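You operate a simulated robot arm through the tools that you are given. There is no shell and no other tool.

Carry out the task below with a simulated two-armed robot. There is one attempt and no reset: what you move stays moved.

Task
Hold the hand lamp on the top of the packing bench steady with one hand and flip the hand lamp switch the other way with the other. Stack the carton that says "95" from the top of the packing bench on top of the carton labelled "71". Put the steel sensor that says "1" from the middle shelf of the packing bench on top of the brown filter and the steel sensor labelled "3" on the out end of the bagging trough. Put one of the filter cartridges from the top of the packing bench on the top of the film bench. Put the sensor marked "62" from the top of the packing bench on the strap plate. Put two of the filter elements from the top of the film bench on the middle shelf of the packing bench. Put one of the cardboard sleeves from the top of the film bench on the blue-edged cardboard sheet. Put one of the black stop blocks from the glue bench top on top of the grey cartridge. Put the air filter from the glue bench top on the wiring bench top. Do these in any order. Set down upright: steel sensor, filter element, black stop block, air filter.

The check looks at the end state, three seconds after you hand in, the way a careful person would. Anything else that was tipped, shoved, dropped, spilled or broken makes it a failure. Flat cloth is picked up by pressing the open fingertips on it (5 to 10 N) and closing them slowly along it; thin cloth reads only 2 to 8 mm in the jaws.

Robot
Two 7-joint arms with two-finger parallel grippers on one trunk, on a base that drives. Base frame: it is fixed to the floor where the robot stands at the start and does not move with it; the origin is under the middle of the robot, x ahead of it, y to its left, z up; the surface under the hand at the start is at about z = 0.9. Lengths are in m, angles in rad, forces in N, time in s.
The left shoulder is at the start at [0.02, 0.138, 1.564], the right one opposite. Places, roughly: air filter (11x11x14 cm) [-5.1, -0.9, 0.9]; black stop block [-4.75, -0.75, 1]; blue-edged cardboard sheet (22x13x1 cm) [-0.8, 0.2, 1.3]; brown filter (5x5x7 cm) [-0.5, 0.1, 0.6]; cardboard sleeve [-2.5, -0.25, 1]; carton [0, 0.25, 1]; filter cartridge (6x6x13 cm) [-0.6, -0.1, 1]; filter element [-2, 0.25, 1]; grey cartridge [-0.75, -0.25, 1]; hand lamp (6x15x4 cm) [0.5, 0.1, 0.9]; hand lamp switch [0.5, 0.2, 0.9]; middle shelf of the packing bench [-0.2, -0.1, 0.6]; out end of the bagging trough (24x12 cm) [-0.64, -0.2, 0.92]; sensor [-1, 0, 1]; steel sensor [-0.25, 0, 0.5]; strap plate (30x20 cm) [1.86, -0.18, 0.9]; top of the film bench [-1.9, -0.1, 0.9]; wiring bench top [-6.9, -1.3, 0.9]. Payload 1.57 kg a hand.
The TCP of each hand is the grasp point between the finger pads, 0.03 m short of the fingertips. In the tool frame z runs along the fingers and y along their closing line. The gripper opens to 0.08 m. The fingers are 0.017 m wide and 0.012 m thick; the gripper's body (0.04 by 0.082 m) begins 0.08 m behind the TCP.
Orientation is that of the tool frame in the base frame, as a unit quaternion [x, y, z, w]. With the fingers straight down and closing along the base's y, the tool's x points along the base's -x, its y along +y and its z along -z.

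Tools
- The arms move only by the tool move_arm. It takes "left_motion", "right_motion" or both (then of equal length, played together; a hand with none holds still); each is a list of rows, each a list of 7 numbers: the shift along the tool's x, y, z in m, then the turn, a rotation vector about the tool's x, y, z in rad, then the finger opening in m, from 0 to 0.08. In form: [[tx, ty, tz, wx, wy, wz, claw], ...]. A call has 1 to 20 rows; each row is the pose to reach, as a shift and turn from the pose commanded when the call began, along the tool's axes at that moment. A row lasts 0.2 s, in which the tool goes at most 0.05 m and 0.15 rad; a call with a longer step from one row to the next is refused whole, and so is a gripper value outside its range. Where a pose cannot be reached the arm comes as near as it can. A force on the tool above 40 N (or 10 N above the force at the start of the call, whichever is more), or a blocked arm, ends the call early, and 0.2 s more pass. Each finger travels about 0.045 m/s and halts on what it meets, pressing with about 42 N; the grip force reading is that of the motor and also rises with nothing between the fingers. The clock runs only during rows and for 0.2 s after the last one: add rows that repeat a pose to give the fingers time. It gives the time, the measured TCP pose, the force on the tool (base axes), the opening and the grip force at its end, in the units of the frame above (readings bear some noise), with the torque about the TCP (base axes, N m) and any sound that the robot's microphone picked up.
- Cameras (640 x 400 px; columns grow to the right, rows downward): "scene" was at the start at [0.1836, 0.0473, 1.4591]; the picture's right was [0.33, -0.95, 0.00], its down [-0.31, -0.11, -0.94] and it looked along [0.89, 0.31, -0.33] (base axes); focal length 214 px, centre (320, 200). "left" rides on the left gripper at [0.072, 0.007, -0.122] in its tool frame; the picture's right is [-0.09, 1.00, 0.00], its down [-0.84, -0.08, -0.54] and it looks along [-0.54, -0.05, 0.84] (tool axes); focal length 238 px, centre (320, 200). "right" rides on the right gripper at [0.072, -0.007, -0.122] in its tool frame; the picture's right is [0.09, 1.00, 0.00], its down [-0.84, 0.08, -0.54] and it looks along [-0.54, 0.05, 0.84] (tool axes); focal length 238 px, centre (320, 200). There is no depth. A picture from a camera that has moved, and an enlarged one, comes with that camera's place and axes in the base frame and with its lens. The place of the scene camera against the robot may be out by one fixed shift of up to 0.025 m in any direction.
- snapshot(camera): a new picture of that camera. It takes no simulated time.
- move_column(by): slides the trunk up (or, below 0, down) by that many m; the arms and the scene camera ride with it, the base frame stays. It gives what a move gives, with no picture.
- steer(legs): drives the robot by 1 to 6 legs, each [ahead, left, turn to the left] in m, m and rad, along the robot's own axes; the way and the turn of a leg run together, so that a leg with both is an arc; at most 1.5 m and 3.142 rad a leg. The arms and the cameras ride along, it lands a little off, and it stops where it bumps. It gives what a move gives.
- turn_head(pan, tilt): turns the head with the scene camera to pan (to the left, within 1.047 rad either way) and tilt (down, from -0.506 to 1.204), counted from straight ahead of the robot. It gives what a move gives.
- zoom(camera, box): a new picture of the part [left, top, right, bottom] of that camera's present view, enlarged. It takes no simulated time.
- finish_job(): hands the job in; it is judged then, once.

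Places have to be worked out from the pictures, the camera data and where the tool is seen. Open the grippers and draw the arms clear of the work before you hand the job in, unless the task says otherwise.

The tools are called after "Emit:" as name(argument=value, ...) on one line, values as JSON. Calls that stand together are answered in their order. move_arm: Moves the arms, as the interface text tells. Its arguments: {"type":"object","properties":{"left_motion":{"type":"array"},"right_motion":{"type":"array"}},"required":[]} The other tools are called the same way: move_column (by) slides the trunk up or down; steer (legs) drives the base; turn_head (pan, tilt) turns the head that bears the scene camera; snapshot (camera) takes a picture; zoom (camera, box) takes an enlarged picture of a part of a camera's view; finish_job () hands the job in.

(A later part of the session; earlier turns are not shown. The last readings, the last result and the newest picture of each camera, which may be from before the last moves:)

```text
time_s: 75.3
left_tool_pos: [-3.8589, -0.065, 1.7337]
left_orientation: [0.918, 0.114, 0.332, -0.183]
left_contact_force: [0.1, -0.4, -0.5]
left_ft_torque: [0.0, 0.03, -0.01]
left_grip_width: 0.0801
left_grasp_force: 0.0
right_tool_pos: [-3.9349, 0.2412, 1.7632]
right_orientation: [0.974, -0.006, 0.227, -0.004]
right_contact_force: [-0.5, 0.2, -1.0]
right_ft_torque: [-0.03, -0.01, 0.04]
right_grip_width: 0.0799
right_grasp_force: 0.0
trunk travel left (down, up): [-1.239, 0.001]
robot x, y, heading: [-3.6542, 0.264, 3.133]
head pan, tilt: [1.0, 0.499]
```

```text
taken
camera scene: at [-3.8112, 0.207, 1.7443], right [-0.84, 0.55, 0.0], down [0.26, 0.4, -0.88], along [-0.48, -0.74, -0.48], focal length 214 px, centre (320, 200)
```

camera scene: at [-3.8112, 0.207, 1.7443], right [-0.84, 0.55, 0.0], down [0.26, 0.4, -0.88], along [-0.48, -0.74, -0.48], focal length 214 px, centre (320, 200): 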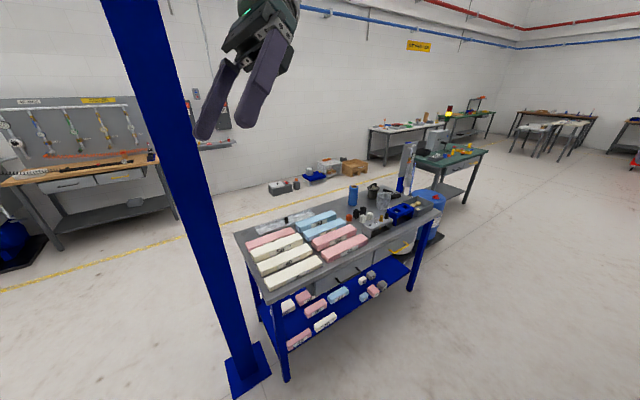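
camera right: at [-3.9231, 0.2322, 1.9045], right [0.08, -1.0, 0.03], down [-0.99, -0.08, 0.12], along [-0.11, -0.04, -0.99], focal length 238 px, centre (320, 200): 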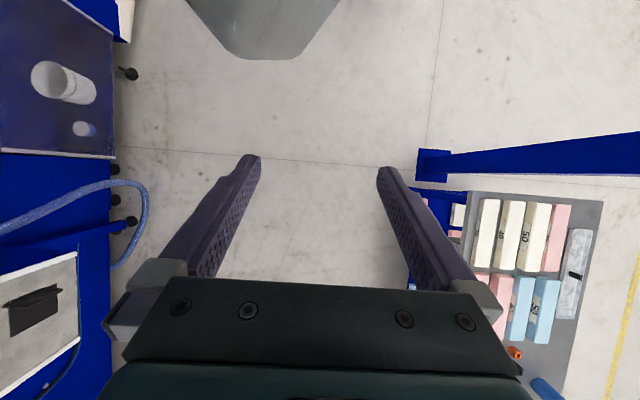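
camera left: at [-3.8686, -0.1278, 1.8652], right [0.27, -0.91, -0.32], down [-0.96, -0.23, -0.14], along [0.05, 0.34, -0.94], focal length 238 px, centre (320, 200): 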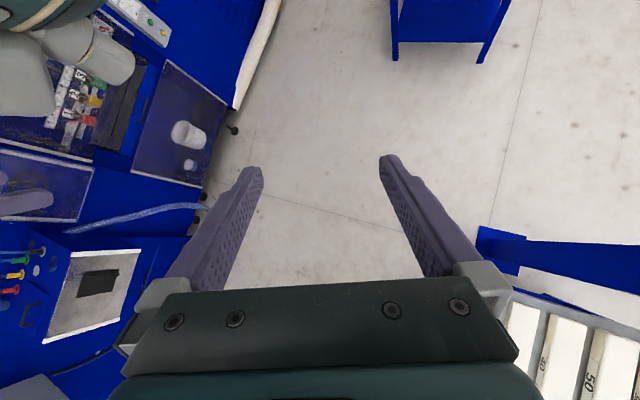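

Column steps are limited to 0.4; I lower by 0.4 then pass under.

Emit:
steer(legs=[[-0.15, 0, 0]])

Emit:
move_column(by=-0.4)

Emit:
steer(legs=[[1.2, 0, 0]])

Emit:
snapshot(camera="scene")

```text
time_s: 76.6
left_tool_pos: [-3.7132, -0.0651, 1.7343]
left_orientation: [0.919, 0.113, 0.332, -0.181]
left_contact_force: [-0.5, 0.8, -0.6]
left_ft_torque: [0.02, 0.02, 0.03]
left_grip_width: 0.0804
left_grasp_force: 0.0
right_tool_pos: [-3.7866, 0.24, 1.7623]
right_orientation: [0.974, -0.006, 0.226, -0.004]
right_contact_force: [-0.3, -0.2, 0.3]
right_ft_torque: [0.01, -0.03, -0.02]
right_grip_width: 0.0801
right_grasp_force: 0.1
trunk travel left (down, up): [-1.239, 0.001]
robot x, y, heading: [-3.5096, 0.2598, 3.132]
head pan, tilt: [1.0, 0.499]
```

```text
time_s: 80.5
left_tool_pos: [-3.7112, -0.0661, 1.3329]
left_orientation: [0.919, 0.114, 0.332, -0.182]
left_contact_force: [-0.4, -0.7, 0.2]
left_ft_torque: [-0.01, -0.01, -0.02]
left_grip_width: 0.0799
left_grasp_force: 0.0
right_tool_pos: [-3.7867, 0.2406, 1.3621]
right_orientation: [0.974, -0.005, 0.225, -0.005]
right_contact_force: [0.3, -0.4, 0.8]
right_ft_torque: [0.01, 0.0, -0.01]
right_grip_width: 0.0801
right_grasp_force: 0.1
trunk travel left (down, up): [-0.839, 0.401]
robot x, y, heading: [-3.5072, 0.2643, 3.131]
head pan, tilt: [1.0, 0.499]
```

```text
time_s: 82.4
left_tool_pos: [-3.8589, -0.0658, 1.3328]
left_orientation: [0.919, 0.114, 0.33, -0.183]
left_contact_force: [-0.1, 0.2, 0.0]
left_ft_torque: [0.01, -0.03, 0.0]
left_grip_width: 0.08
left_grasp_force: 0.1
right_tool_pos: [-3.9353, 0.2401, 1.3628]
right_orientation: [0.974, -0.007, 0.226, -0.004]
right_contact_force: [0.6, -0.6, 0.2]
right_ft_torque: [0.04, 0.0, 0.03]
right_grip_width: 0.0798
right_grasp_force: 0.0
trunk travel left (down, up): [-0.839, 0.401]
robot x, y, heading: [-3.6532, 0.265, 3.132]
head pan, tilt: [1.0, 0.499]
stopped in leg 1: the robot was blocked; the commanded pose is now the measured one
```

```text
taken
camera scene: at [-3.8111, 0.2069, 1.3442], right [-0.84, 0.55, 0.0], down [0.26, 0.4, -0.88], along [-0.48, -0.74, -0.48], focal length 214 px, centre (320, 200)
```

scene: 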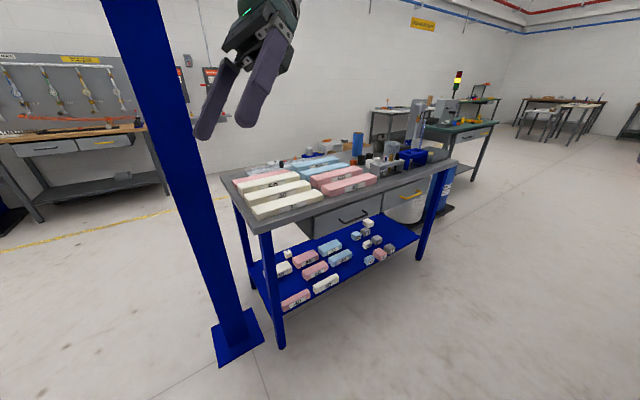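

Still blocked at the same x irrespective of height, so the robot's upper base hits the beam (post at about (-3.78,-0.69)). I go around the free (−y) side of the post.

Emit:
steer(legs=[[-0.35, 0, 0], [0, 1.0, 0], [0, 0.9, 0], [1.2, 0, 0]])

Emit:
turn_head(pan=-0.8, tilt=0.6)

Emit:
snapshot(camera="scene")

```text
time_s: 99.3
left_tool_pos: [-4.7094, -1.9312, 1.3338]
left_orientation: [0.919, 0.115, 0.331, -0.183]
left_contact_force: [0.0, -0.1, 0.3]
left_ft_torque: [-0.03, 0.04, 0.0]
left_grip_width: 0.0802
left_grasp_force: 0.0
right_tool_pos: [-4.786, -1.6255, 1.3619]
right_orientation: [0.974, -0.006, 0.226, -0.004]
right_contact_force: [0.7, 1.0, 0.6]
right_ft_torque: [0.0, -0.01, 0.03]
right_grip_width: 0.0801
right_grasp_force: 0.0
trunk travel left (down, up): [-0.839, 0.401]
robot x, y, heading: [-4.5064, -1.6, 3.14]
head pan, tilt: [1.0, 0.499]
```

```text
time_s: 101.2
left_tool_pos: [-4.7095, -1.9321, 1.3335]
left_orientation: [0.919, 0.115, 0.331, -0.183]
left_contact_force: [0.3, -1.0, 0.1]
left_ft_torque: [0.0, 0.0, -0.01]
left_grip_width: 0.08
left_grasp_force: 0.1
right_tool_pos: [-4.786, -1.6252, 1.3626]
right_orientation: [0.974, -0.005, 0.226, -0.005]
right_contact_force: [-0.3, -0.8, 0.4]
right_ft_torque: [0.01, -0.01, -0.02]
right_grip_width: 0.0797
right_grasp_force: 0.1
trunk travel left (down, up): [-0.839, 0.401]
robot x, y, heading: [-4.5104, -1.5993, 3.139]
head pan, tilt: [-0.799, 0.6]
```

```text
taken
camera scene: at [-4.6746, -1.5195, 1.3351], right [0.72, 0.69, 0.0], down [0.39, -0.41, -0.83], along [-0.57, 0.59, -0.56], focal length 214 px, centre (320, 200)
```

scene: 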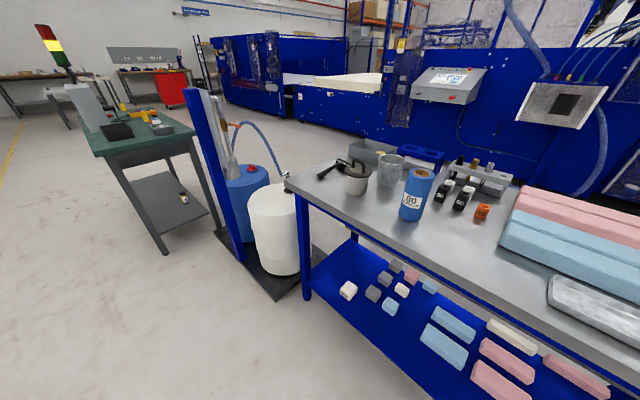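

Now at the glue bench. I zoom in on the objects on the bench top.

Emit:
zoom(camera="scene", box=[290, 120, 530, 270])

Emit:
turn_head(pan=-0.3, tilt=0.2)

Emit:
snapshot(camera="scene")

```text
2.67 times, centred on (410, 195) of scene
camera zoom: at [-4.6746, -1.5195, 1.3351], right [0.72, 0.69, 0.0], down [0.39, -0.41, -0.83], along [-0.57, 0.59, -0.56], focal length 572 px, centre (80, 213)
```

zoom: 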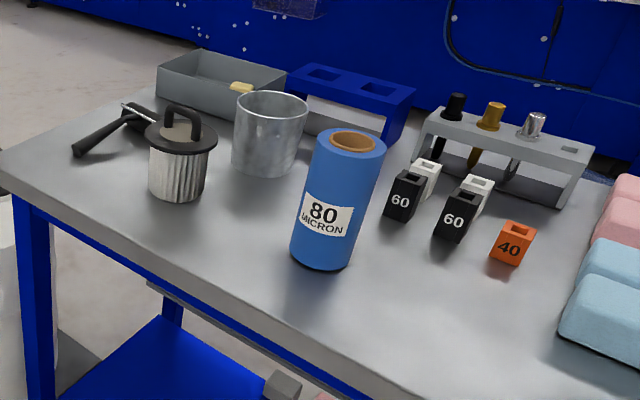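

```text
time_s: 102.1
left_tool_pos: [-4.7097, -1.9316, 1.3327]
left_orientation: [0.919, 0.115, 0.33, -0.183]
left_contact_force: [0.1, -0.2, 0.7]
left_ft_torque: [-0.01, -0.02, 0.02]
left_grip_width: 0.0799
left_grasp_force: 0.1
right_tool_pos: [-4.7858, -1.6256, 1.3626]
right_orientation: [0.974, -0.006, 0.226, -0.004]
right_contact_force: [-0.3, 0.8, 1.0]
right_ft_torque: [0.0, 0.01, 0.01]
right_grip_width: 0.0798
right_grasp_force: 0.1
trunk travel left (down, up): [-0.839, 0.401]
robot x, y, heading: [-4.5076, -1.5998, 3.139]
head pan, tilt: [-0.3, 0.201]
```

```text
taken
camera scene: at [-4.7021, -1.5551, 1.3718], right [0.3, 0.95, 0.0], down [0.19, -0.06, -0.98], along [-0.93, 0.29, -0.2], focal length 214 px, centre (320, 200)
```

scene: 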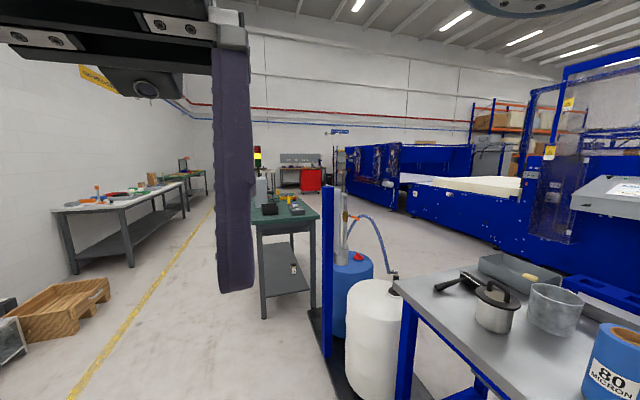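

The pleated cylinder with black lid and handle is the air filter (~(-5.05,-0.93)); black "60" blocks are the stop blocks. First I bring both tools to point straight down over clear floor: left hand to its working area, right hand out to its side.

Emit:
move_arm(left_motion=[[0.009, -0.036, 0.021, -0.058, -0.104, 0.037, 0.08], [0.018, -0.073, 0.042, -0.116, -0.208, 0.073, 0.08], [0.027, -0.108, 0.062, -0.174, -0.312, 0.11, 0.08], [0.036, -0.144, 0.083, -0.231, -0.416, 0.146, 0.08], [0.045, -0.18, 0.104, -0.289, -0.52, 0.183, 0.08], [0.05, -0.207, 0.12, -0.333, -0.598, 0.21, 0.08], [0.0556, -0.234, 0.135, -0.376, -0.676, 0.238, 0.08]], right_motion=[[0.008, -0.047, 0.009, 0, -0.065, 0, 0.08], [0.016, -0.094, 0.017, 0, -0.13, 0, 0.08], [0.024, -0.141, 0.026, 0, -0.195, 0, 0.08], [0.031, -0.188, 0.034, 0, -0.26, 0, 0.08], [0.039, -0.235, 0.043, 0, -0.325, 0, 0.08], [0.047, -0.283, 0.051, 0, -0.39, 0, 0.08], [0.055, -0.33, 0.06, 0, -0.456, 0, 0.08]])

Emit:
snapshot(camera="left")

```text
time_s: 103.2
left_tool_pos: [-4.662, -1.7567, 1.3088]
left_orientation: [0.983, 0.054, 0.177, -0.014]
left_contact_force: [0.5, -0.7, -0.1]
left_ft_torque: [0.02, 0.0, 0.05]
left_grip_width: 0.0798
left_grasp_force: 0.1
right_tool_pos: [-4.7127, -1.4031, 1.3123]
right_orientation: [0.984, 0.003, 0.166, -0.066]
right_contact_force: [0.0, -0.2, 0.3]
right_ft_torque: [0.01, 0.0, 0.0]
right_grip_width: 0.0801
right_grasp_force: 0.0
trunk travel left (down, up): [-0.839, 0.401]
robot x, y, heading: [-4.5064, -1.6022, 3.139]
head pan, tilt: [-0.3, 0.201]
stopped in row 5 (right hand): the arm was blocked; the commanded pose is now the measured one
```

```text
taken
camera left: at [-4.6357, -1.7605, 1.4478], right [0.02, -1.0, -0.04], down [-0.98, -0.03, 0.22], along [-0.22, 0.03, -0.98], focal length 238 px, centre (320, 200)
```

left: 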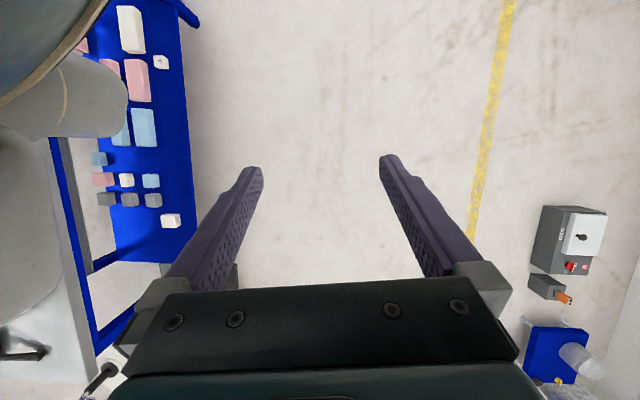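

The right arm stopped at a limit at about 0.2 m sideways, which is fine. I finish bringing the left hand to straight down.

Emit:
move_arm(left_motion=[[-0.007, -0.024, 0.024, -0.007, -0.089, 0.027, 0.08], [-0.015, -0.047, 0.048, -0.014, -0.178, 0.054, 0.08], [-0.022, -0.07, 0.073, -0.021, -0.267, 0.081, 0.08], [-0.029, -0.094, 0.097, -0.028, -0.355, 0.108, 0.08], [-0.029, -0.094, 0.097, -0.028, -0.355, 0.108, 0.08]])

Emit:
snapshot(camera="left")

Emit:
turn_head(pan=0.0, tilt=1.1)

Emit:
snapshot(camera="scene")

```text
time_s: 103.8
left_tool_pos: [-4.6659, -1.718, 1.2679]
left_orientation: [0.995, 0.015, 0.101, -0.003]
left_contact_force: [-6.9, -5.4, -4.7]
left_ft_torque: [0.89, -0.63, -0.37]
left_grip_width: 0.08
left_grasp_force: 0.1
right_tool_pos: [-4.7132, -1.4037, 1.3124]
right_orientation: [0.984, 0.002, 0.164, -0.065]
right_contact_force: [-0.6, 1.0, -0.3]
right_ft_torque: [0.0, -0.02, -0.01]
right_grip_width: 0.0802
right_grasp_force: 0.1
trunk travel left (down, up): [-0.839, 0.401]
robot x, y, heading: [-4.506, -1.5984, 3.133]
head pan, tilt: [-0.3, 0.201]
stopped in row 2 (left hand): the force on the tool passed its limit at 190 N (the readings are from after the stop); the commanded pose is now the measured one
```

```text
taken
camera left: at [-4.6198, -1.7229, 1.4017], right [-0.06, -1.0, -0.02], down [-0.93, 0.05, 0.36], along [-0.36, 0.04, -0.93], focal length 238 px, centre (320, 200)
```

left: 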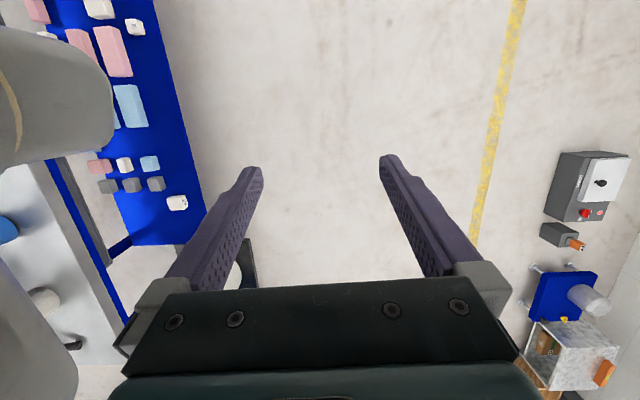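

```text
time_s: 105.0
left_tool_pos: [-4.6658, -1.7186, 1.2678]
left_orientation: [0.995, 0.013, 0.101, -0.002]
left_contact_force: [-3.9, -20.3, -2.7]
left_ft_torque: [1.54, -1.29, -0.78]
left_grip_width: 0.07
left_grasp_force: 0.0
right_tool_pos: [-4.711, -1.405, 1.3122]
right_orientation: [0.984, 0.002, 0.166, -0.067]
right_contact_force: [-0.9, 0.0, 0.1]
right_ft_torque: [0.01, 0.0, 0.04]
right_grip_width: 0.0801
right_grasp_force: 0.1
trunk travel left (down, up): [-0.839, 0.401]
robot x, y, heading: [-4.5076, -1.6001, 3.14]
head pan, tilt: [0.0, 1.1]
```

```text
taken
camera scene: at [-4.677, -1.5818, 1.2972], right [0.02, 1.0, 0.0], down [0.89, -0.02, -0.46], along [-0.46, 0.01, -0.89], focal length 214 px, centre (320, 200)
```

scene: 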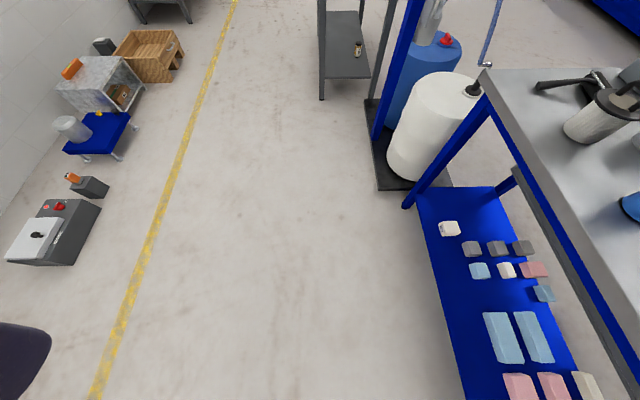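

The left gripper touched the robot's own head; hands must be lower before moving inward. I move the left hand outward and then down.

Emit:
move_arm(left_motion=[[0, 0.03, 0, 0, 0, 0, 0.08], [0, 0.06, 0, 0, 0, 0, 0.08], [0, 0.08, 0.02, 0, 0, 0, 0.08], [-0.005, 0.08, 0.06, 0, -0.05, 0, 0.08], [-0.01, 0.08, 0.1, 0, -0.1, 0, 0.08], [-0.02, 0.08, 0.145, 0, -0.15, 0, 0.08], [-0.03, 0.08, 0.19, 0, -0.2, 0, 0.08], [-0.03, 0.08, 0.19, 0, -0.2, 0, 0.08]])

Emit:
snapshot(camera="scene")

```text
time_s: 106.8
left_tool_pos: [-4.6565, -1.7977, 1.0761]
left_orientation: [1.0, 0.015, 0.0, -0.002]
left_contact_force: [-0.6, -0.8, 0.0]
left_ft_torque: [-0.03, 0.01, -0.02]
left_grip_width: 0.0801
left_grasp_force: 0.1
left hand out of reach, approached as far as the arm can: row 1, 2, 3, 4, 5, 6
right_tool_pos: [-4.7117, -1.4049, 1.3128]
right_orientation: [0.984, 0.002, 0.166, -0.066]
right_contact_force: [0.9, 0.4, 0.4]
right_ft_torque: [0.02, -0.01, 0.01]
right_grip_width: 0.0799
right_grasp_force: 0.0
trunk travel left (down, up): [-0.839, 0.401]
robot x, y, heading: [-4.5138, -1.602, 3.136]
head pan, tilt: [0.0, 1.1]
```

```text
taken
camera scene: at [-4.6763, -1.5828, 1.2965], right [0.0, 1.0, 0.0], down [0.89, 0.0, -0.45], along [-0.45, 0.0, -0.89], focal length 214 px, centre (320, 200)
```

scene: 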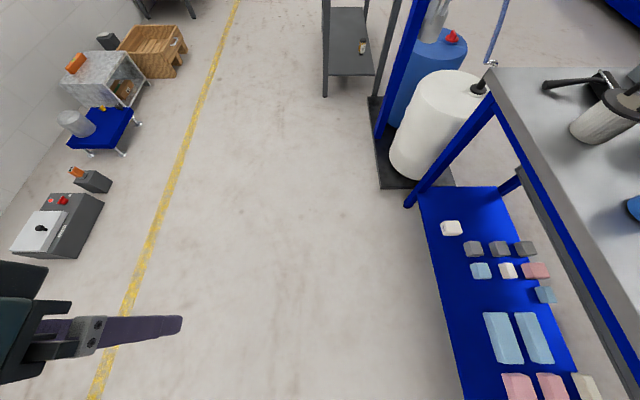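

Left hand points straight down at (0.145, 0.195) in the robot frame. I raise a little, turn to face the glue bench and come near the air filter.

Emit:
move_column(by=0.15)

Emit:
steer(legs=[[0, 0, -1.566], [0.3, 0.39, 0]])

Emit:
snapshot(camera="left")

Emit:
snapshot(camera="scene")

```text
time_s: 108.6
left_tool_pos: [-4.6569, -1.7969, 1.2267]
left_orientation: [1.0, 0.015, 0.001, -0.002]
left_contact_force: [0.0, -0.3, -0.1]
left_ft_torque: [0.0, 0.01, 0.01]
left_grip_width: 0.0801
left_grasp_force: 0.0
right_tool_pos: [-4.7129, -1.4044, 1.4619]
right_orientation: [0.984, 0.002, 0.165, -0.066]
right_contact_force: [0.2, -1.0, 0.7]
right_ft_torque: [0.03, -0.01, 0.0]
right_grip_width: 0.0801
right_grasp_force: 0.1
trunk travel left (down, up): [-0.989, 0.251]
robot x, y, heading: [-4.5077, -1.5985, 3.142]
head pan, tilt: [0.0, 1.1]
```

```text
time_s: 115.4
left_tool_pos: [-5.0934, -1.1412, 1.226]
left_orientation: [0.71, -0.704, 0.002, -0.002]
left_contact_force: [0.3, 0.6, -0.3]
left_ft_torque: [-0.02, 0.0, 0.03]
left_grip_width: 0.08
left_grasp_force: 0.1
right_tool_pos: [-4.6993, -1.0945, 1.4629]
right_orientation: [-0.689, 0.702, -0.163, -0.072]
right_contact_force: [-0.2, 0.6, -0.1]
right_ft_torque: [-0.01, -0.01, 0.03]
right_grip_width: 0.0797
right_grasp_force: 0.1
trunk travel left (down, up): [-0.989, 0.251]
robot x, y, heading: [-4.8993, -1.2969, 1.547]
head pan, tilt: [0.0, 1.1]
```

```text
taken
camera left: at [-5.1, -1.2117, 1.3486], right [-1.0, 0.08, 0.0], down [0.07, 0.84, 0.54], along [0.05, 0.54, -0.84], focal length 238 px, centre (320, 200)
```

left: 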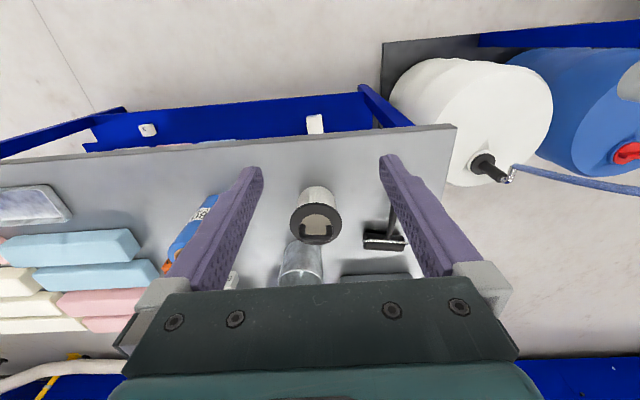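

```text
taken
camera scene: at [-4.9003, -1.1135, 1.4465], right [1.0, -0.03, 0.0], down [-0.02, -0.89, -0.45], along [0.01, 0.45, -0.89], focal length 214 px, centre (320, 200)
```

scene: 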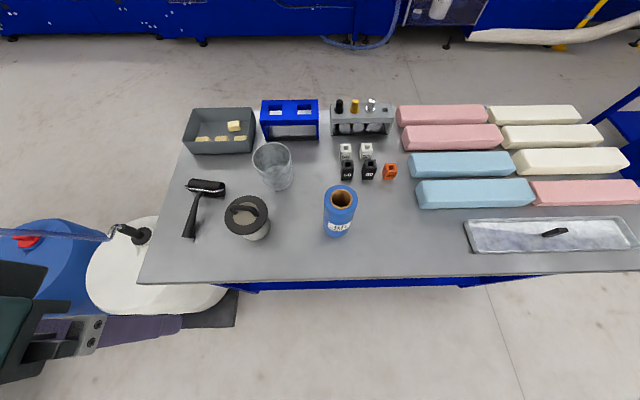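

The air filter is under the left hand camera at about (-5.07,-0.96). I zoom to see the handle's orientation.

Emit:
zoom(camera="left", box=[270, 170, 370, 260])

Emit:
zoom(camera="scene", box=[190, 130, 410, 270])

```text
4.44 times, centred on (320, 215) of left
camera zoom: at [-5.1, -1.2117, 1.3486], right [-1.0, 0.08, 0.0], down [0.07, 0.84, 0.54], along [0.05, 0.54, -0.84], focal length 1059 px, centre (320, 133)
```

zoom: 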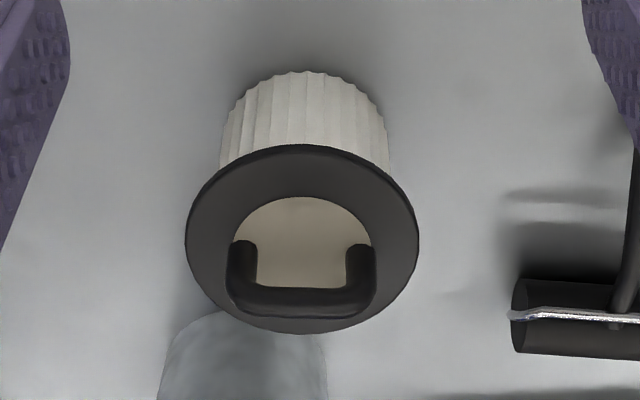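

```text
2.86 times, centred on (300, 200) of scene
camera zoom: at [-4.9003, -1.1135, 1.4465], right [1.0, -0.03, 0.0], down [-0.02, -0.89, -0.45], along [0.01, 0.45, -0.89], focal length 613 px, centre (377, 200)
```

zoom: 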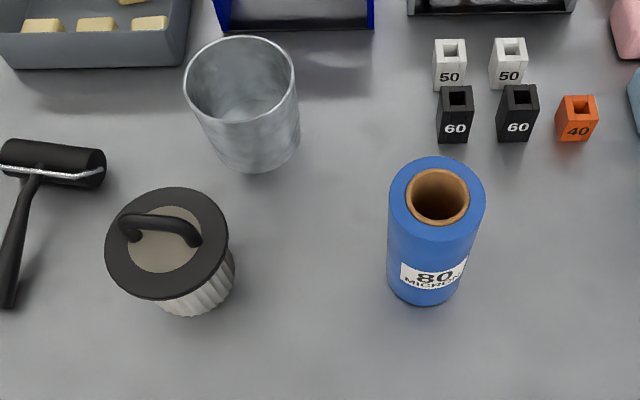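

The handle's bar runs along world x, so the jaws must close along world y. I try turning the wrist by 90° about the tool axis.

Emit:
move_arm(left_motion=[[0, 0, 0, 0, 0, 0.14, 0.08], [0, 0, 0, 0, 0, 0.28, 0.08], [0, 0, 0, 0, 0, 0.42, 0.08], [0, 0, 0, 0, 0, 0.56, 0.08], [0, 0, 0, 0, 0, 0.7, 0.08], [0, 0, 0, 0, 0, 0.84, 0.08], [0, 0, 0, 0, 0, 0.98, 0.08], [0, 0, 0, 0, 0, 1.12, 0.08], [0, 0, 0, 0, 0, 1.26, 0.08], [0, 0, 0, 0, 0, 1.4, 0.08], [0, 0, 0, 0, 0, 1.54, 0.08], [0, 0, 0, 0, 0, 1.595, 0.08]])

Emit:
snapshot(camera="left")

```text
time_s: 118.0
left_tool_pos: [-5.0939, -1.1416, 1.2268]
left_orientation: [0.008, 1.0, 0.0, 0.002]
left_contact_force: [-0.3, 0.0, 0.2]
left_ft_torque: [0.0, -0.01, -0.02]
left_grip_width: 0.0799
left_grasp_force: 0.0
right_tool_pos: [-4.6999, -1.0937, 1.4629]
right_orientation: [-0.69, 0.702, -0.163, -0.073]
right_contact_force: [-0.4, 0.2, -0.2]
right_ft_torque: [0.02, 0.0, 0.02]
right_grip_width: 0.08
right_grasp_force: 0.1
trunk travel left (down, up): [-0.989, 0.251]
robot x, y, heading: [-4.9026, -1.292, 1.547]
head pan, tilt: [0.0, 1.1]
```

```text
taken
camera left: at [-5.1661, -1.1323, 1.3483], right [0.11, 0.99, 0.0], down [0.83, -0.09, 0.55], along [0.54, -0.06, -0.84], focal length 238 px, centre (320, 200)
```

left: 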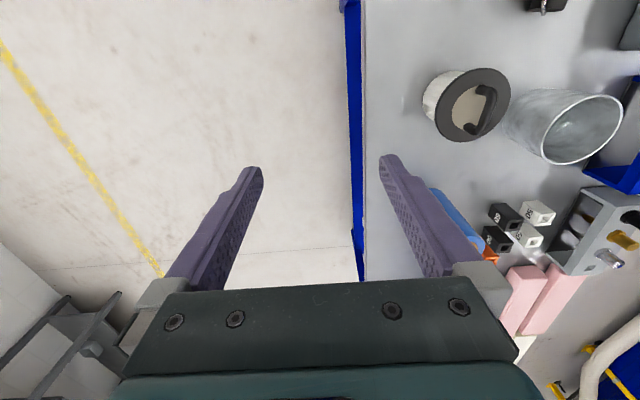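

Wrist turn works. Triangulation puts the handle bar at about (-5.07,-0.933,1.035), lid top ≈1.0. I drive forward so the hand is above it.

Emit:
steer(legs=[[0.209, -0.02, 0]])

Emit:
snapshot(camera="left")

Emit:
snapshot(camera="scene")

```text
time_s: 119.6
left_tool_pos: [-5.0686, -0.9354, 1.2263]
left_orientation: [0.008, 1.0, -0.001, 0.003]
left_contact_force: [-0.9, 0.2, 0.2]
left_ft_torque: [0.03, -0.02, 0.02]
left_grip_width: 0.08
left_grasp_force: 0.1
right_tool_pos: [-4.6748, -0.888, 1.4619]
right_orientation: [-0.69, 0.702, -0.163, -0.071]
right_contact_force: [-0.4, 0.3, -0.3]
right_ft_torque: [-0.03, 0.0, 0.0]
right_grip_width: 0.0798
right_grasp_force: 0.1
trunk travel left (down, up): [-0.989, 0.251]
robot x, y, heading: [-4.8767, -1.0879, 1.549]
head pan, tilt: [0.0, 1.1]
```

```text
taken
camera left: at [-5.1411, -0.9265, 1.3483], right [0.11, 0.99, 0.0], down [0.83, -0.09, 0.55], along [0.54, -0.06, -0.84], focal length 238 px, centre (320, 200)
```

left: 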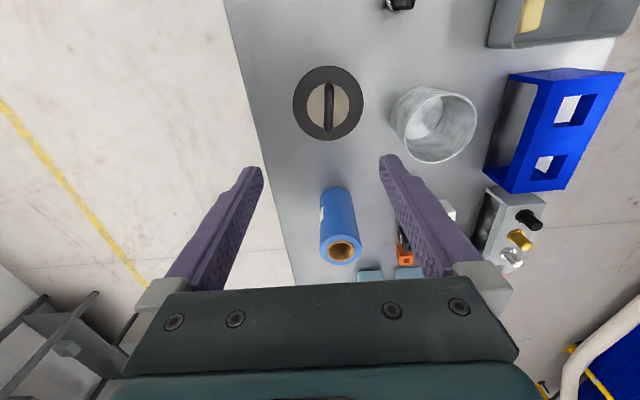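

```text
taken
camera scene: at [-4.8753, -0.9075, 1.4465], right [1.0, -0.03, 0.0], down [-0.02, -0.89, -0.45], along [0.01, 0.45, -0.89], focal length 214 px, centre (320, 200)
```

scene: 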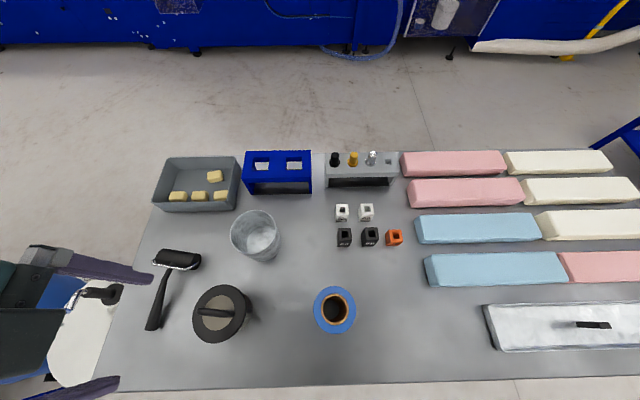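

Hand is nearly over the handle: bar at about (-5.077,-0.925). I correct ~1 cm and descend most of the way, then check.

Emit:
move_arm(left_motion=[[0.004, 0.005, 0.04, 0, 0, 0, 0.08], [0.008, 0.01, 0.08, 0, 0, 0, 0.08], [0.008, 0.01, 0.12, 0, 0, 0, 0.08], [0.008, 0.01, 0.13, 0, 0, 0, 0.08]])

Emit:
snapshot(camera="left")

```text
time_s: 120.6
left_tool_pos: [-5.077, -0.9247, 1.0964]
left_orientation: [0.009, 1.0, -0.002, 0.003]
left_contact_force: [-0.1, 0.6, -1.0]
left_ft_torque: [0.0, 0.01, 0.02]
left_grip_width: 0.08
left_grasp_force: 0.1
right_tool_pos: [-4.6758, -0.8885, 1.4623]
right_orientation: [-0.689, 0.703, -0.163, -0.073]
right_contact_force: [0.1, -0.3, -0.5]
right_ft_torque: [0.01, -0.01, 0.03]
right_grip_width: 0.0801
right_grasp_force: 0.0
trunk travel left (down, up): [-0.989, 0.251]
robot x, y, heading: [-4.8752, -1.088, 1.54]
head pan, tilt: [0.0, 1.1]
```

```text
taken
camera left: at [-5.1491, -0.916, 1.2179], right [0.11, 0.99, 0.0], down [0.83, -0.09, 0.55], along [0.54, -0.06, -0.84], focal length 238 px, centre (320, 200)
```

left: 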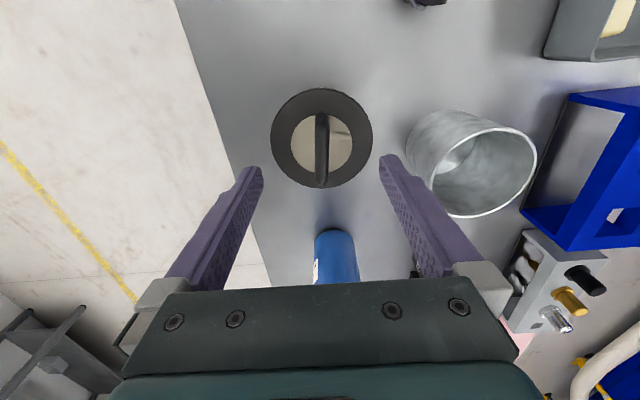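

The bar is centered between the jaws. I descend the last 6 cm and close on the handle.

Emit:
move_arm(left_motion=[[0.003, 0.001, 0.03, 0, 0, 0, 0.08], [0.006, 0.002, 0.056, 0, 0, 0, 0.08], [0.006, 0.002, 0.058, 0, 0, 0, 0.05], [0.006, 0.002, 0.058, 0, 0, 0, 0.02], [0.006, 0.002, 0.058, 0, 0, 0, 0.0], [0.006, 0.002, 0.058, 0, 0, 0, 0.0], [0.006, 0.002, 0.058, 0, 0, 0, 0.0], [0.006, 0.002, 0.058, 0, 0, 0, 0.0]])

Emit:
snapshot(camera="left")

```text
time_s: 122.4
left_tool_pos: [-5.0816, -0.9228, 1.0392]
left_orientation: [0.007, 1.0, -0.001, 0.002]
left_contact_force: [0.6, -0.3, 0.5]
left_ft_torque: [0.0, 0.01, 0.01]
left_grip_width: 0.0123
left_grasp_force: 29.7
right_tool_pos: [-4.6749, -0.8879, 1.4639]
right_orientation: [-0.69, 0.702, -0.163, -0.071]
right_contact_force: [-0.3, 1.1, 0.9]
right_ft_torque: [0.0, -0.01, -0.04]
right_grip_width: 0.0801
right_grasp_force: 0.1
trunk travel left (down, up): [-0.989, 0.251]
robot x, y, heading: [-4.8731, -1.0868, 1.546]
head pan, tilt: [0.0, 1.1]
```

```text
taken
camera left: at [-5.1541, -0.9143, 1.1604], right [0.11, 0.99, 0.0], down [0.83, -0.09, 0.55], along [0.54, -0.06, -0.84], focal length 238 px, centre (320, 200)
```

left: 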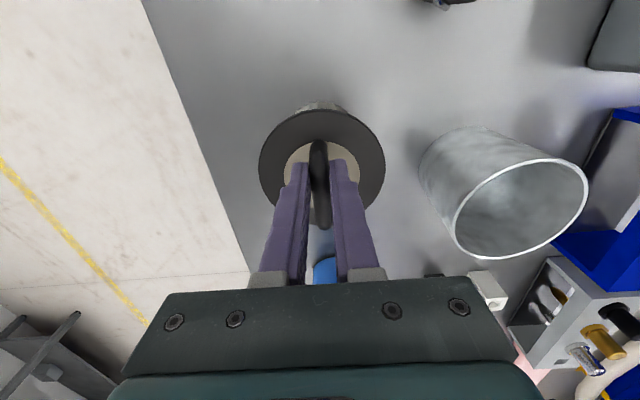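

The handle is gripped (12 mm). I lift straight up with the trunk.

Emit:
move_column(by=0.2)

Emit:
snapshot(camera="left")

```text
time_s: 124.6
left_tool_pos: [-5.0825, -0.9235, 1.2387]
left_orientation: [0.007, 1.0, -0.001, 0.002]
left_contact_force: [0.6, -0.1, 0.3]
left_ft_torque: [-0.01, 0.0, -0.03]
left_grip_width: 0.0001
left_grasp_force: 21.7
right_tool_pos: [-4.673, -0.889, 1.6625]
right_orientation: [-0.69, 0.701, -0.163, -0.071]
right_contact_force: [0.3, -0.2, 0.3]
right_ft_torque: [-0.01, 0.03, 0.0]
right_grip_width: 0.0799
right_grasp_force: 0.0
trunk travel left (down, up): [-1.189, 0.051]
robot x, y, heading: [-4.8755, -1.0832, 1.547]
head pan, tilt: [0.0, 1.1]
```

```text
taken
camera left: at [-5.1542, -0.9143, 1.3604], right [0.11, 0.99, 0.0], down [0.83, -0.09, 0.55], along [0.54, -0.06, -0.84], focal length 238 px, centre (320, 200)
```

left: 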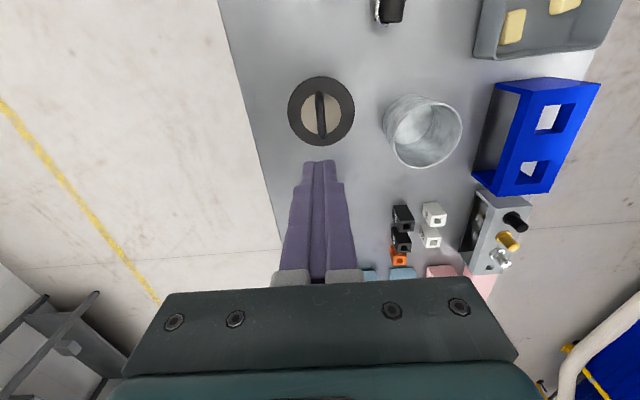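

The fingers slipped off — the bar sits lower than I assumed (~1.02). The filter is still standing. I open, come down again and go deeper carefully.

Emit:
move_arm(left_motion=[[0, 0, 0, 0, 0, 0, 0.06], [0, 0, 0, 0, 0, 0, 0.06], [0, 0, 0, 0, 0, 0, 0.06], [0, 0, 0, 0, 0, 0, 0.06]])

Emit:
move_column(by=-0.2)

Emit:
move_arm(left_motion=[[0, 0, 0.005, 0, 0, 0, 0.06], [0, 0, 0.01, 0, 0, 0, 0.06], [0, 0, 0.013, 0, 0, 0, 0.06]])

Emit:
snapshot(camera="left")

```text
time_s: 125.6
left_tool_pos: [-5.0823, -0.924, 1.2382]
left_orientation: [0.008, 1.0, -0.001, 0.003]
left_contact_force: [-0.2, 1.0, -0.3]
left_ft_torque: [0.02, -0.01, 0.02]
left_grip_width: 0.0599
left_grasp_force: 0.1
right_tool_pos: [-4.6742, -0.8879, 1.6623]
right_orientation: [-0.69, 0.701, -0.163, -0.073]
right_contact_force: [0.4, 0.2, 0.1]
right_ft_torque: [0.03, 0.03, 0.02]
right_grip_width: 0.0794
right_grasp_force: 0.1
trunk travel left (down, up): [-1.189, 0.051]
robot x, y, heading: [-4.8737, -1.0864, 1.543]
head pan, tilt: [0.0, 1.1]
```

```text
time_s: 127.7
left_tool_pos: [-5.0819, -0.924, 1.0384]
left_orientation: [0.007, 1.0, -0.001, 0.002]
left_contact_force: [-0.4, 0.5, 0.2]
left_ft_torque: [-0.02, -0.01, 0.0]
left_grip_width: 0.0601
left_grasp_force: 0.0
right_tool_pos: [-4.6738, -0.8877, 1.4626]
right_orientation: [-0.69, 0.702, -0.163, -0.072]
right_contact_force: [-0.2, 0.6, -0.1]
right_ft_torque: [-0.03, -0.04, -0.01]
right_grip_width: 0.08
right_grasp_force: 0.1
trunk travel left (down, up): [-0.989, 0.251]
robot x, y, heading: [-4.8765, -1.0859, 1.547]
head pan, tilt: [0.0, 1.1]
```

```text
time_s: 128.5
left_tool_pos: [-5.0823, -0.9232, 1.0253]
left_orientation: [0.008, 1.0, -0.001, 0.003]
left_contact_force: [-0.8, -0.2, -1.2]
left_ft_torque: [0.0, 0.0, 0.02]
left_grip_width: 0.0602
left_grasp_force: 0.1
right_tool_pos: [-4.674, -0.8891, 1.4631]
right_orientation: [-0.69, 0.701, -0.163, -0.072]
right_contact_force: [-0.1, 0.0, 0.1]
right_ft_torque: [0.05, -0.03, 0.0]
right_grip_width: 0.0801
right_grasp_force: 0.1
trunk travel left (down, up): [-0.989, 0.251]
robot x, y, heading: [-4.8731, -1.0866, 1.548]
head pan, tilt: [0.0, 1.1]
```

```text
taken
camera left: at [-5.1548, -0.9147, 1.147], right [0.11, 0.99, 0.0], down [0.83, -0.09, 0.55], along [0.54, -0.06, -0.84], focal length 238 px, centre (320, 200)
```

left: 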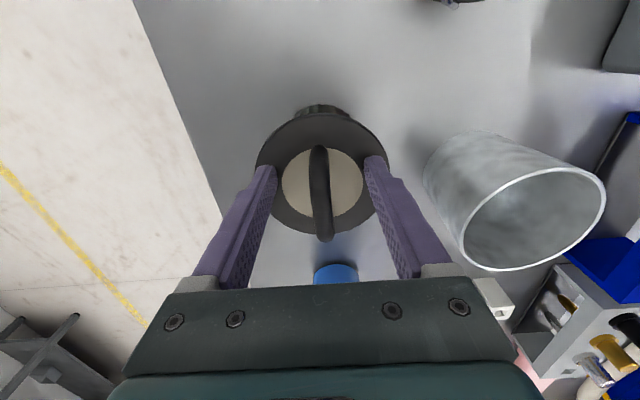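

No contact yet; I go deeper in small steps.

Emit:
move_arm(left_motion=[[0, 0, 0.004, 0, 0, 0, 0.06], [0, 0, 0.008, 0, 0, 0, 0.06], [0, 0, 0.012, 0, 0, 0, 0.06], [0, 0, 0.012, 0, 0, 0, 0.06]])

Emit:
snapshot(camera="left")

```text
time_s: 129.1
left_tool_pos: [-5.0806, -0.9239, 1.0226]
left_orientation: [0.008, 1.0, -0.001, 0.004]
left_contact_force: [-2.1, -5.9, 40.4]
left_ft_torque: [0.2, 0.19, -0.05]
left_grip_width: 0.06
left_grasp_force: 0.0
right_tool_pos: [-4.6754, -0.8886, 1.4641]
right_orientation: [-0.69, 0.702, -0.163, -0.073]
right_contact_force: [0.1, 0.4, 0.0]
right_ft_torque: [0.02, -0.01, 0.0]
right_grip_width: 0.0801
right_grasp_force: 0.3
trunk travel left (down, up): [-0.989, 0.251]
robot x, y, heading: [-4.8721, -1.0829, 1.547]
head pan, tilt: [0.0, 1.1]
stopped in row 2 (left hand): the force on the tool passed its limit at 54 N (the readings are from after the stop); the commanded pose is now the measured one
```

```text
taken
camera left: at [-5.1545, -0.9144, 1.1441], right [0.11, 0.99, 0.0], down [0.83, -0.09, 0.55], along [0.55, -0.06, -0.84], focal length 238 px, centre (320, 200)
```

left: 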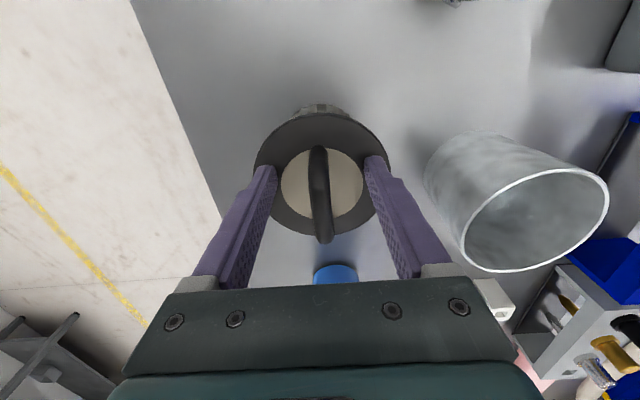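

The tips touched the lid (lid top ≈0.993). I back up 2 mm and grip the bar here.

Emit:
move_arm(left_motion=[[0, 0, -0.002, 0, 0, 0, 0.05], [0, 0, -0.002, 0, 0, 0, 0.02], [0, 0, -0.002, 0, 0, 0, 0.0], [0, 0, -0.002, 0, 0, 0, 0.0], [0, 0, -0.002, 0, 0, 0, 0.0], [0, 0, -0.002, 0, 0, 0, 0.0], [0, 0, -0.002, 0, 0, 0, 0.0]])

Emit:
move_arm(left_motion=[[0, 0, -0.01, 0, 0, 0, 0.0], [0, 0, -0.02, 0, 0, 0, 0.0], [0, 0, -0.03, 0, 0, 0, 0.0], [0, 0, -0.03, 0, 0, 0, 0.0]])

Emit:
snapshot(camera="left")

```text
time_s: 130.7
left_tool_pos: [-5.0812, -0.9248, 1.0233]
left_orientation: [0.007, 1.0, -0.003, 0.005]
left_contact_force: [-0.1, -8.2, 19.4]
left_ft_torque: [-0.29, 0.04, 0.04]
left_grip_width: 0.0125
left_grasp_force: 29.7
right_tool_pos: [-4.6737, -0.8888, 1.4623]
right_orientation: [-0.69, 0.702, -0.162, -0.072]
right_contact_force: [0.3, -0.2, 0.3]
right_ft_torque: [0.0, 0.02, -0.01]
right_grip_width: 0.0803
right_grasp_force: 0.1
trunk travel left (down, up): [-0.989, 0.251]
robot x, y, heading: [-4.8783, -1.089, 1.545]
head pan, tilt: [0.0, 1.1]
```

```text
time_s: 131.7
left_tool_pos: [-5.0808, -0.9234, 1.0523]
left_orientation: [0.008, 1.0, -0.001, 0.004]
left_contact_force: [0.4, -0.5, -1.9]
left_ft_torque: [0.01, 0.01, 0.02]
left_grip_width: 0.0125
left_grasp_force: 28.9
right_tool_pos: [-4.6739, -0.8874, 1.4617]
right_orientation: [-0.69, 0.702, -0.163, -0.071]
right_contact_force: [0.2, -0.1, -0.9]
right_ft_torque: [0.01, -0.01, 0.01]
right_grip_width: 0.0799
right_grasp_force: 0.0
trunk travel left (down, up): [-0.989, 0.251]
robot x, y, heading: [-4.8751, -1.0871, 1.549]
head pan, tilt: [0.0, 1.1]
```

```text
taken
camera left: at [-5.1532, -0.915, 1.1749], right [0.11, 0.99, 0.0], down [0.83, -0.09, 0.55], along [0.55, -0.06, -0.84], focal length 238 px, centre (320, 200)
```

left: 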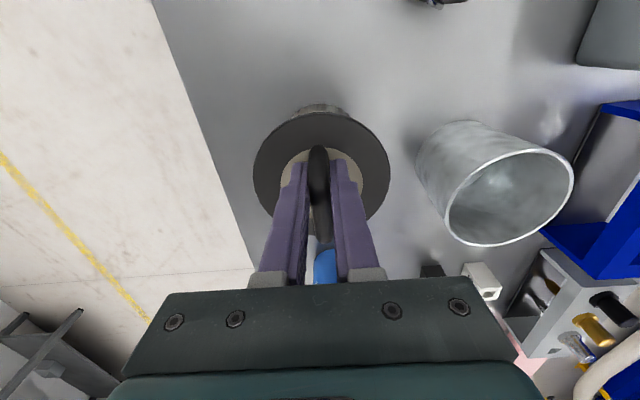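

Lifted. I raise further, back away from the bench and look toward the wiring bench.

Emit:
move_column(by=0.25)

Emit:
steer(legs=[[-0.65, 0, 0.02], [0, 0.7, 0]])

Emit:
turn_head(pan=0.9, tilt=0.6)

Emit:
snapshot(camera="scene")

```text
time_s: 134.2
left_tool_pos: [-5.0808, -0.9239, 1.3033]
left_orientation: [0.008, 1.0, -0.001, 0.005]
left_contact_force: [0.0, 0.2, -1.8]
left_ft_torque: [-0.01, 0.07, -0.02]
left_grip_width: 0.0126
left_grasp_force: 29.5
right_tool_pos: [-4.6749, -0.8887, 1.7126]
right_orientation: [-0.69, 0.702, -0.164, -0.072]
right_contact_force: [0.0, -0.8, 1.7]
right_ft_torque: [-0.01, 0.01, -0.01]
right_grip_width: 0.0801
right_grasp_force: 0.1
trunk travel left (down, up): [-1.239, 0.001]
robot x, y, heading: [-4.8759, -1.0867, 1.55]
head pan, tilt: [0.0, 1.1]
```

```text
time_s: 141.2
left_tool_pos: [-5.7783, -1.5733, 1.303]
left_orientation: [0.001, 1.0, -0.002, 0.005]
left_contact_force: [-0.3, 0.3, -2.9]
left_ft_torque: [-0.02, 0.02, 0.0]
left_grip_width: 0.0124
left_grasp_force: 29.4
right_tool_pos: [-5.373, -1.5317, 1.7116]
right_orientation: [-0.694, 0.697, -0.163, -0.07]
right_contact_force: [-0.5, 0.2, 0.8]
right_ft_torque: [-0.01, 0.01, 0.01]
right_grip_width: 0.0799
right_grasp_force: 0.0
trunk travel left (down, up): [-1.239, 0.001]
robot x, y, heading: [-5.5687, -1.7314, 1.562]
head pan, tilt: [0.0, 1.1]
```

```text
time_s: 142.4
left_tool_pos: [-5.7783, -1.5726, 1.3029]
left_orientation: [0.002, 1.0, -0.002, 0.005]
left_contact_force: [-0.3, -0.4, -2.4]
left_ft_torque: [-0.01, 0.07, 0.03]
left_grip_width: 0.0123
left_grasp_force: 29.5
right_tool_pos: [-5.3724, -1.5299, 1.7119]
right_orientation: [-0.694, 0.697, -0.164, -0.071]
right_contact_force: [0.2, -0.4, -0.5]
right_ft_torque: [0.02, -0.03, 0.01]
right_grip_width: 0.08
right_grasp_force: 0.1
trunk travel left (down, up): [-1.239, 0.001]
robot x, y, heading: [-5.5709, -1.7328, 1.558]
head pan, tilt: [0.901, 0.6]
```

```text
taken
camera scene: at [-5.6423, -1.5611, 1.7351], right [0.63, 0.78, 0.0], down [0.44, -0.36, -0.82], along [-0.64, 0.52, -0.57], focal length 214 px, centre (320, 200)
```

scene: 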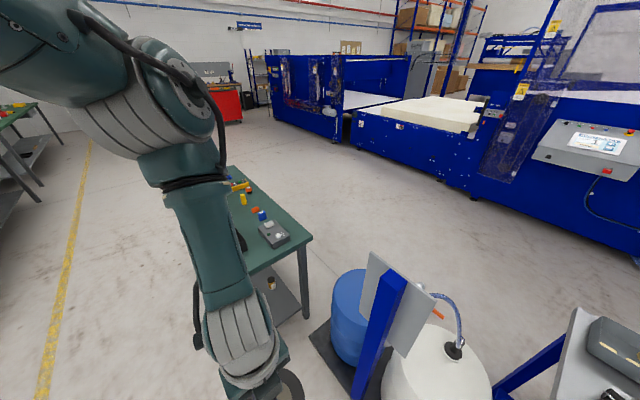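

Wiring bench (green top) spans roughly x −6.3…−7.5, y −1.55…−1.05. I move along it on the near side to see its free areas.

Emit:
steer(legs=[[-0.35, 0.3, 0], [0, 0.8, 0]])

Emit:
turn_head(pan=0.0, tilt=0.8)

Emit:
snapshot(camera="scene")

```text
time_s: 149.1
left_tool_pos: [-6.8849, -1.9173, 1.3041]
left_orientation: [-0.002, 1.0, -0.001, 0.005]
left_contact_force: [-0.7, -0.4, -1.9]
left_ft_torque: [-0.02, 0.03, 0.0]
left_grip_width: 0.0122
left_grasp_force: 29.5
right_tool_pos: [-6.4796, -1.8731, 1.7126]
right_orientation: [0.697, -0.695, 0.165, 0.07]
right_contact_force: [-0.3, -0.8, -0.3]
right_ft_torque: [-0.01, -0.03, -0.02]
right_grip_width: 0.0798
right_grasp_force: 0.0
trunk travel left (down, up): [-1.239, 0.001]
robot x, y, heading: [-6.6745, -2.0773, 1.57]
head pan, tilt: [0.901, 0.6]
```

```text
time_s: 150.3
left_tool_pos: [-6.8831, -1.9168, 1.3032]
left_orientation: [-0.002, 1.0, -0.002, 0.005]
left_contact_force: [-0.6, 0.4, -2.7]
left_ft_torque: [0.0, 0.05, -0.04]
left_grip_width: 0.0121
left_grasp_force: 29.2
right_tool_pos: [-6.4789, -1.873, 1.7124]
right_orientation: [0.696, -0.695, 0.164, 0.07]
right_contact_force: [-0.5, 0.6, 0.5]
right_ft_torque: [0.02, 0.01, 0.02]
right_grip_width: 0.08
right_grasp_force: 0.1
trunk travel left (down, up): [-1.239, 0.001]
robot x, y, heading: [-6.6747, -2.0766, 1.565]
head pan, tilt: [0.0, 0.799]
```

```text
taken
camera scene: at [-6.6789, -1.8788, 1.7183], right [1.0, 0.0, 0.0], down [0.0, -0.72, -0.7], along [0.0, 0.7, -0.72], focal length 214 px, centre (320, 200)
```

scene: 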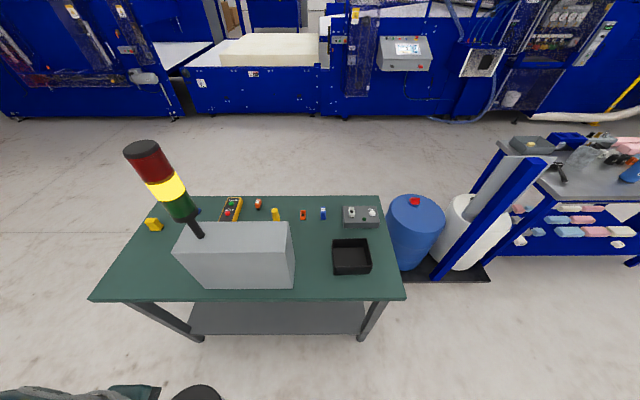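

The spot (−6.69,−1.33) between cabinet and tray is free. I'll approach it facing −x (heading π) so elbow and head stay clear of the signal tower at x≈−7.08.

Emit:
steer(legs=[[0, 0, 1.576], [-0.14, 0, 0], [0, -0.5, 0]])

Emit:
snapshot(camera="left")

Emit:
turn_head(pan=0.0, tilt=1.1)

Emit:
snapshot(camera="scene")

```text
time_s: 158.0
left_tool_pos: [-6.6914, -1.7819, 1.3036]
left_orientation: [-0.704, 0.71, 0.002, 0.005]
left_contact_force: [0.2, 0.2, -2.5]
left_ft_torque: [-0.02, -0.01, -0.01]
left_grip_width: 0.0122
left_grasp_force: 29.5
right_tool_pos: [-6.729, -1.3751, 1.7116]
right_orientation: [0.984, -0.004, 0.166, -0.065]
right_contact_force: [0.1, -0.4, -0.4]
right_ft_torque: [-0.02, -0.02, 0.0]
right_grip_width: 0.0799
right_grasp_force: 0.0
trunk travel left (down, up): [-1.239, 0.001]
robot x, y, heading: [-6.5297, -1.5721, 3.126]
head pan, tilt: [0.0, 0.799]
```

```text
taken
camera left: at [-6.6979, -1.8535, 1.4248], right [-0.99, 0.1, 0.0], down [0.08, 0.83, 0.55], along [0.06, 0.55, -0.84], focal length 238 px, centre (320, 200)
```

left: 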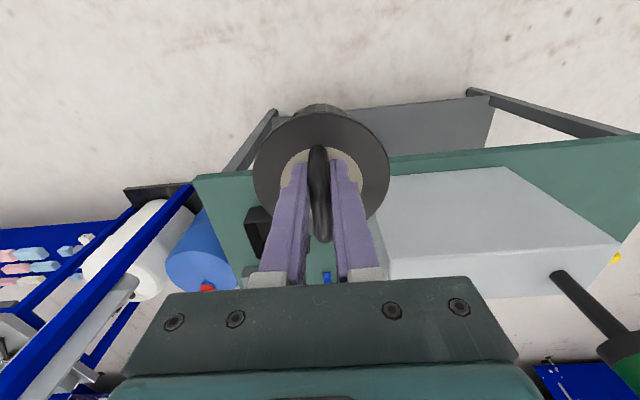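

```text
time_s: 158.8
left_tool_pos: [-6.6903, -1.7816, 1.3041]
left_orientation: [-0.704, 0.71, 0.001, 0.003]
left_contact_force: [-0.4, -0.5, -3.0]
left_ft_torque: [-0.02, 0.0, -0.01]
left_grip_width: 0.0125
left_grasp_force: 29.3
right_tool_pos: [-6.7296, -1.3752, 1.7124]
right_orientation: [0.984, -0.005, 0.167, -0.066]
right_contact_force: [0.0, 0.1, -0.1]
right_ft_torque: [-0.01, 0.01, -0.02]
right_grip_width: 0.08
right_grasp_force: 0.0
trunk travel left (down, up): [-1.239, 0.001]
robot x, y, heading: [-6.5274, -1.5734, 3.125]
head pan, tilt: [0.0, 1.1]
```

```text
taken
camera scene: at [-6.6959, -1.5552, 1.6965], right [0.02, 1.0, 0.0], down [0.89, -0.02, -0.45], along [-0.45, 0.01, -0.89], focal length 214 px, centre (320, 200)
```

scene: 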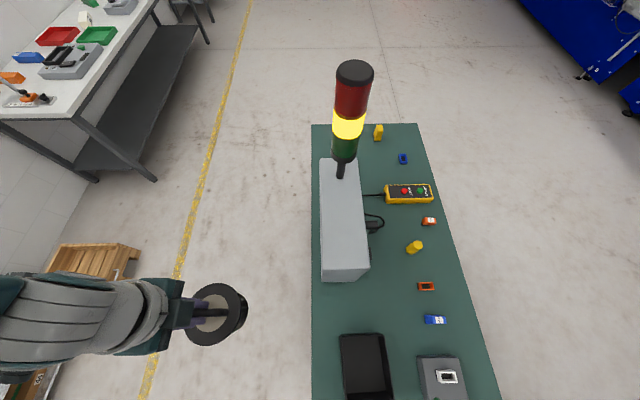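

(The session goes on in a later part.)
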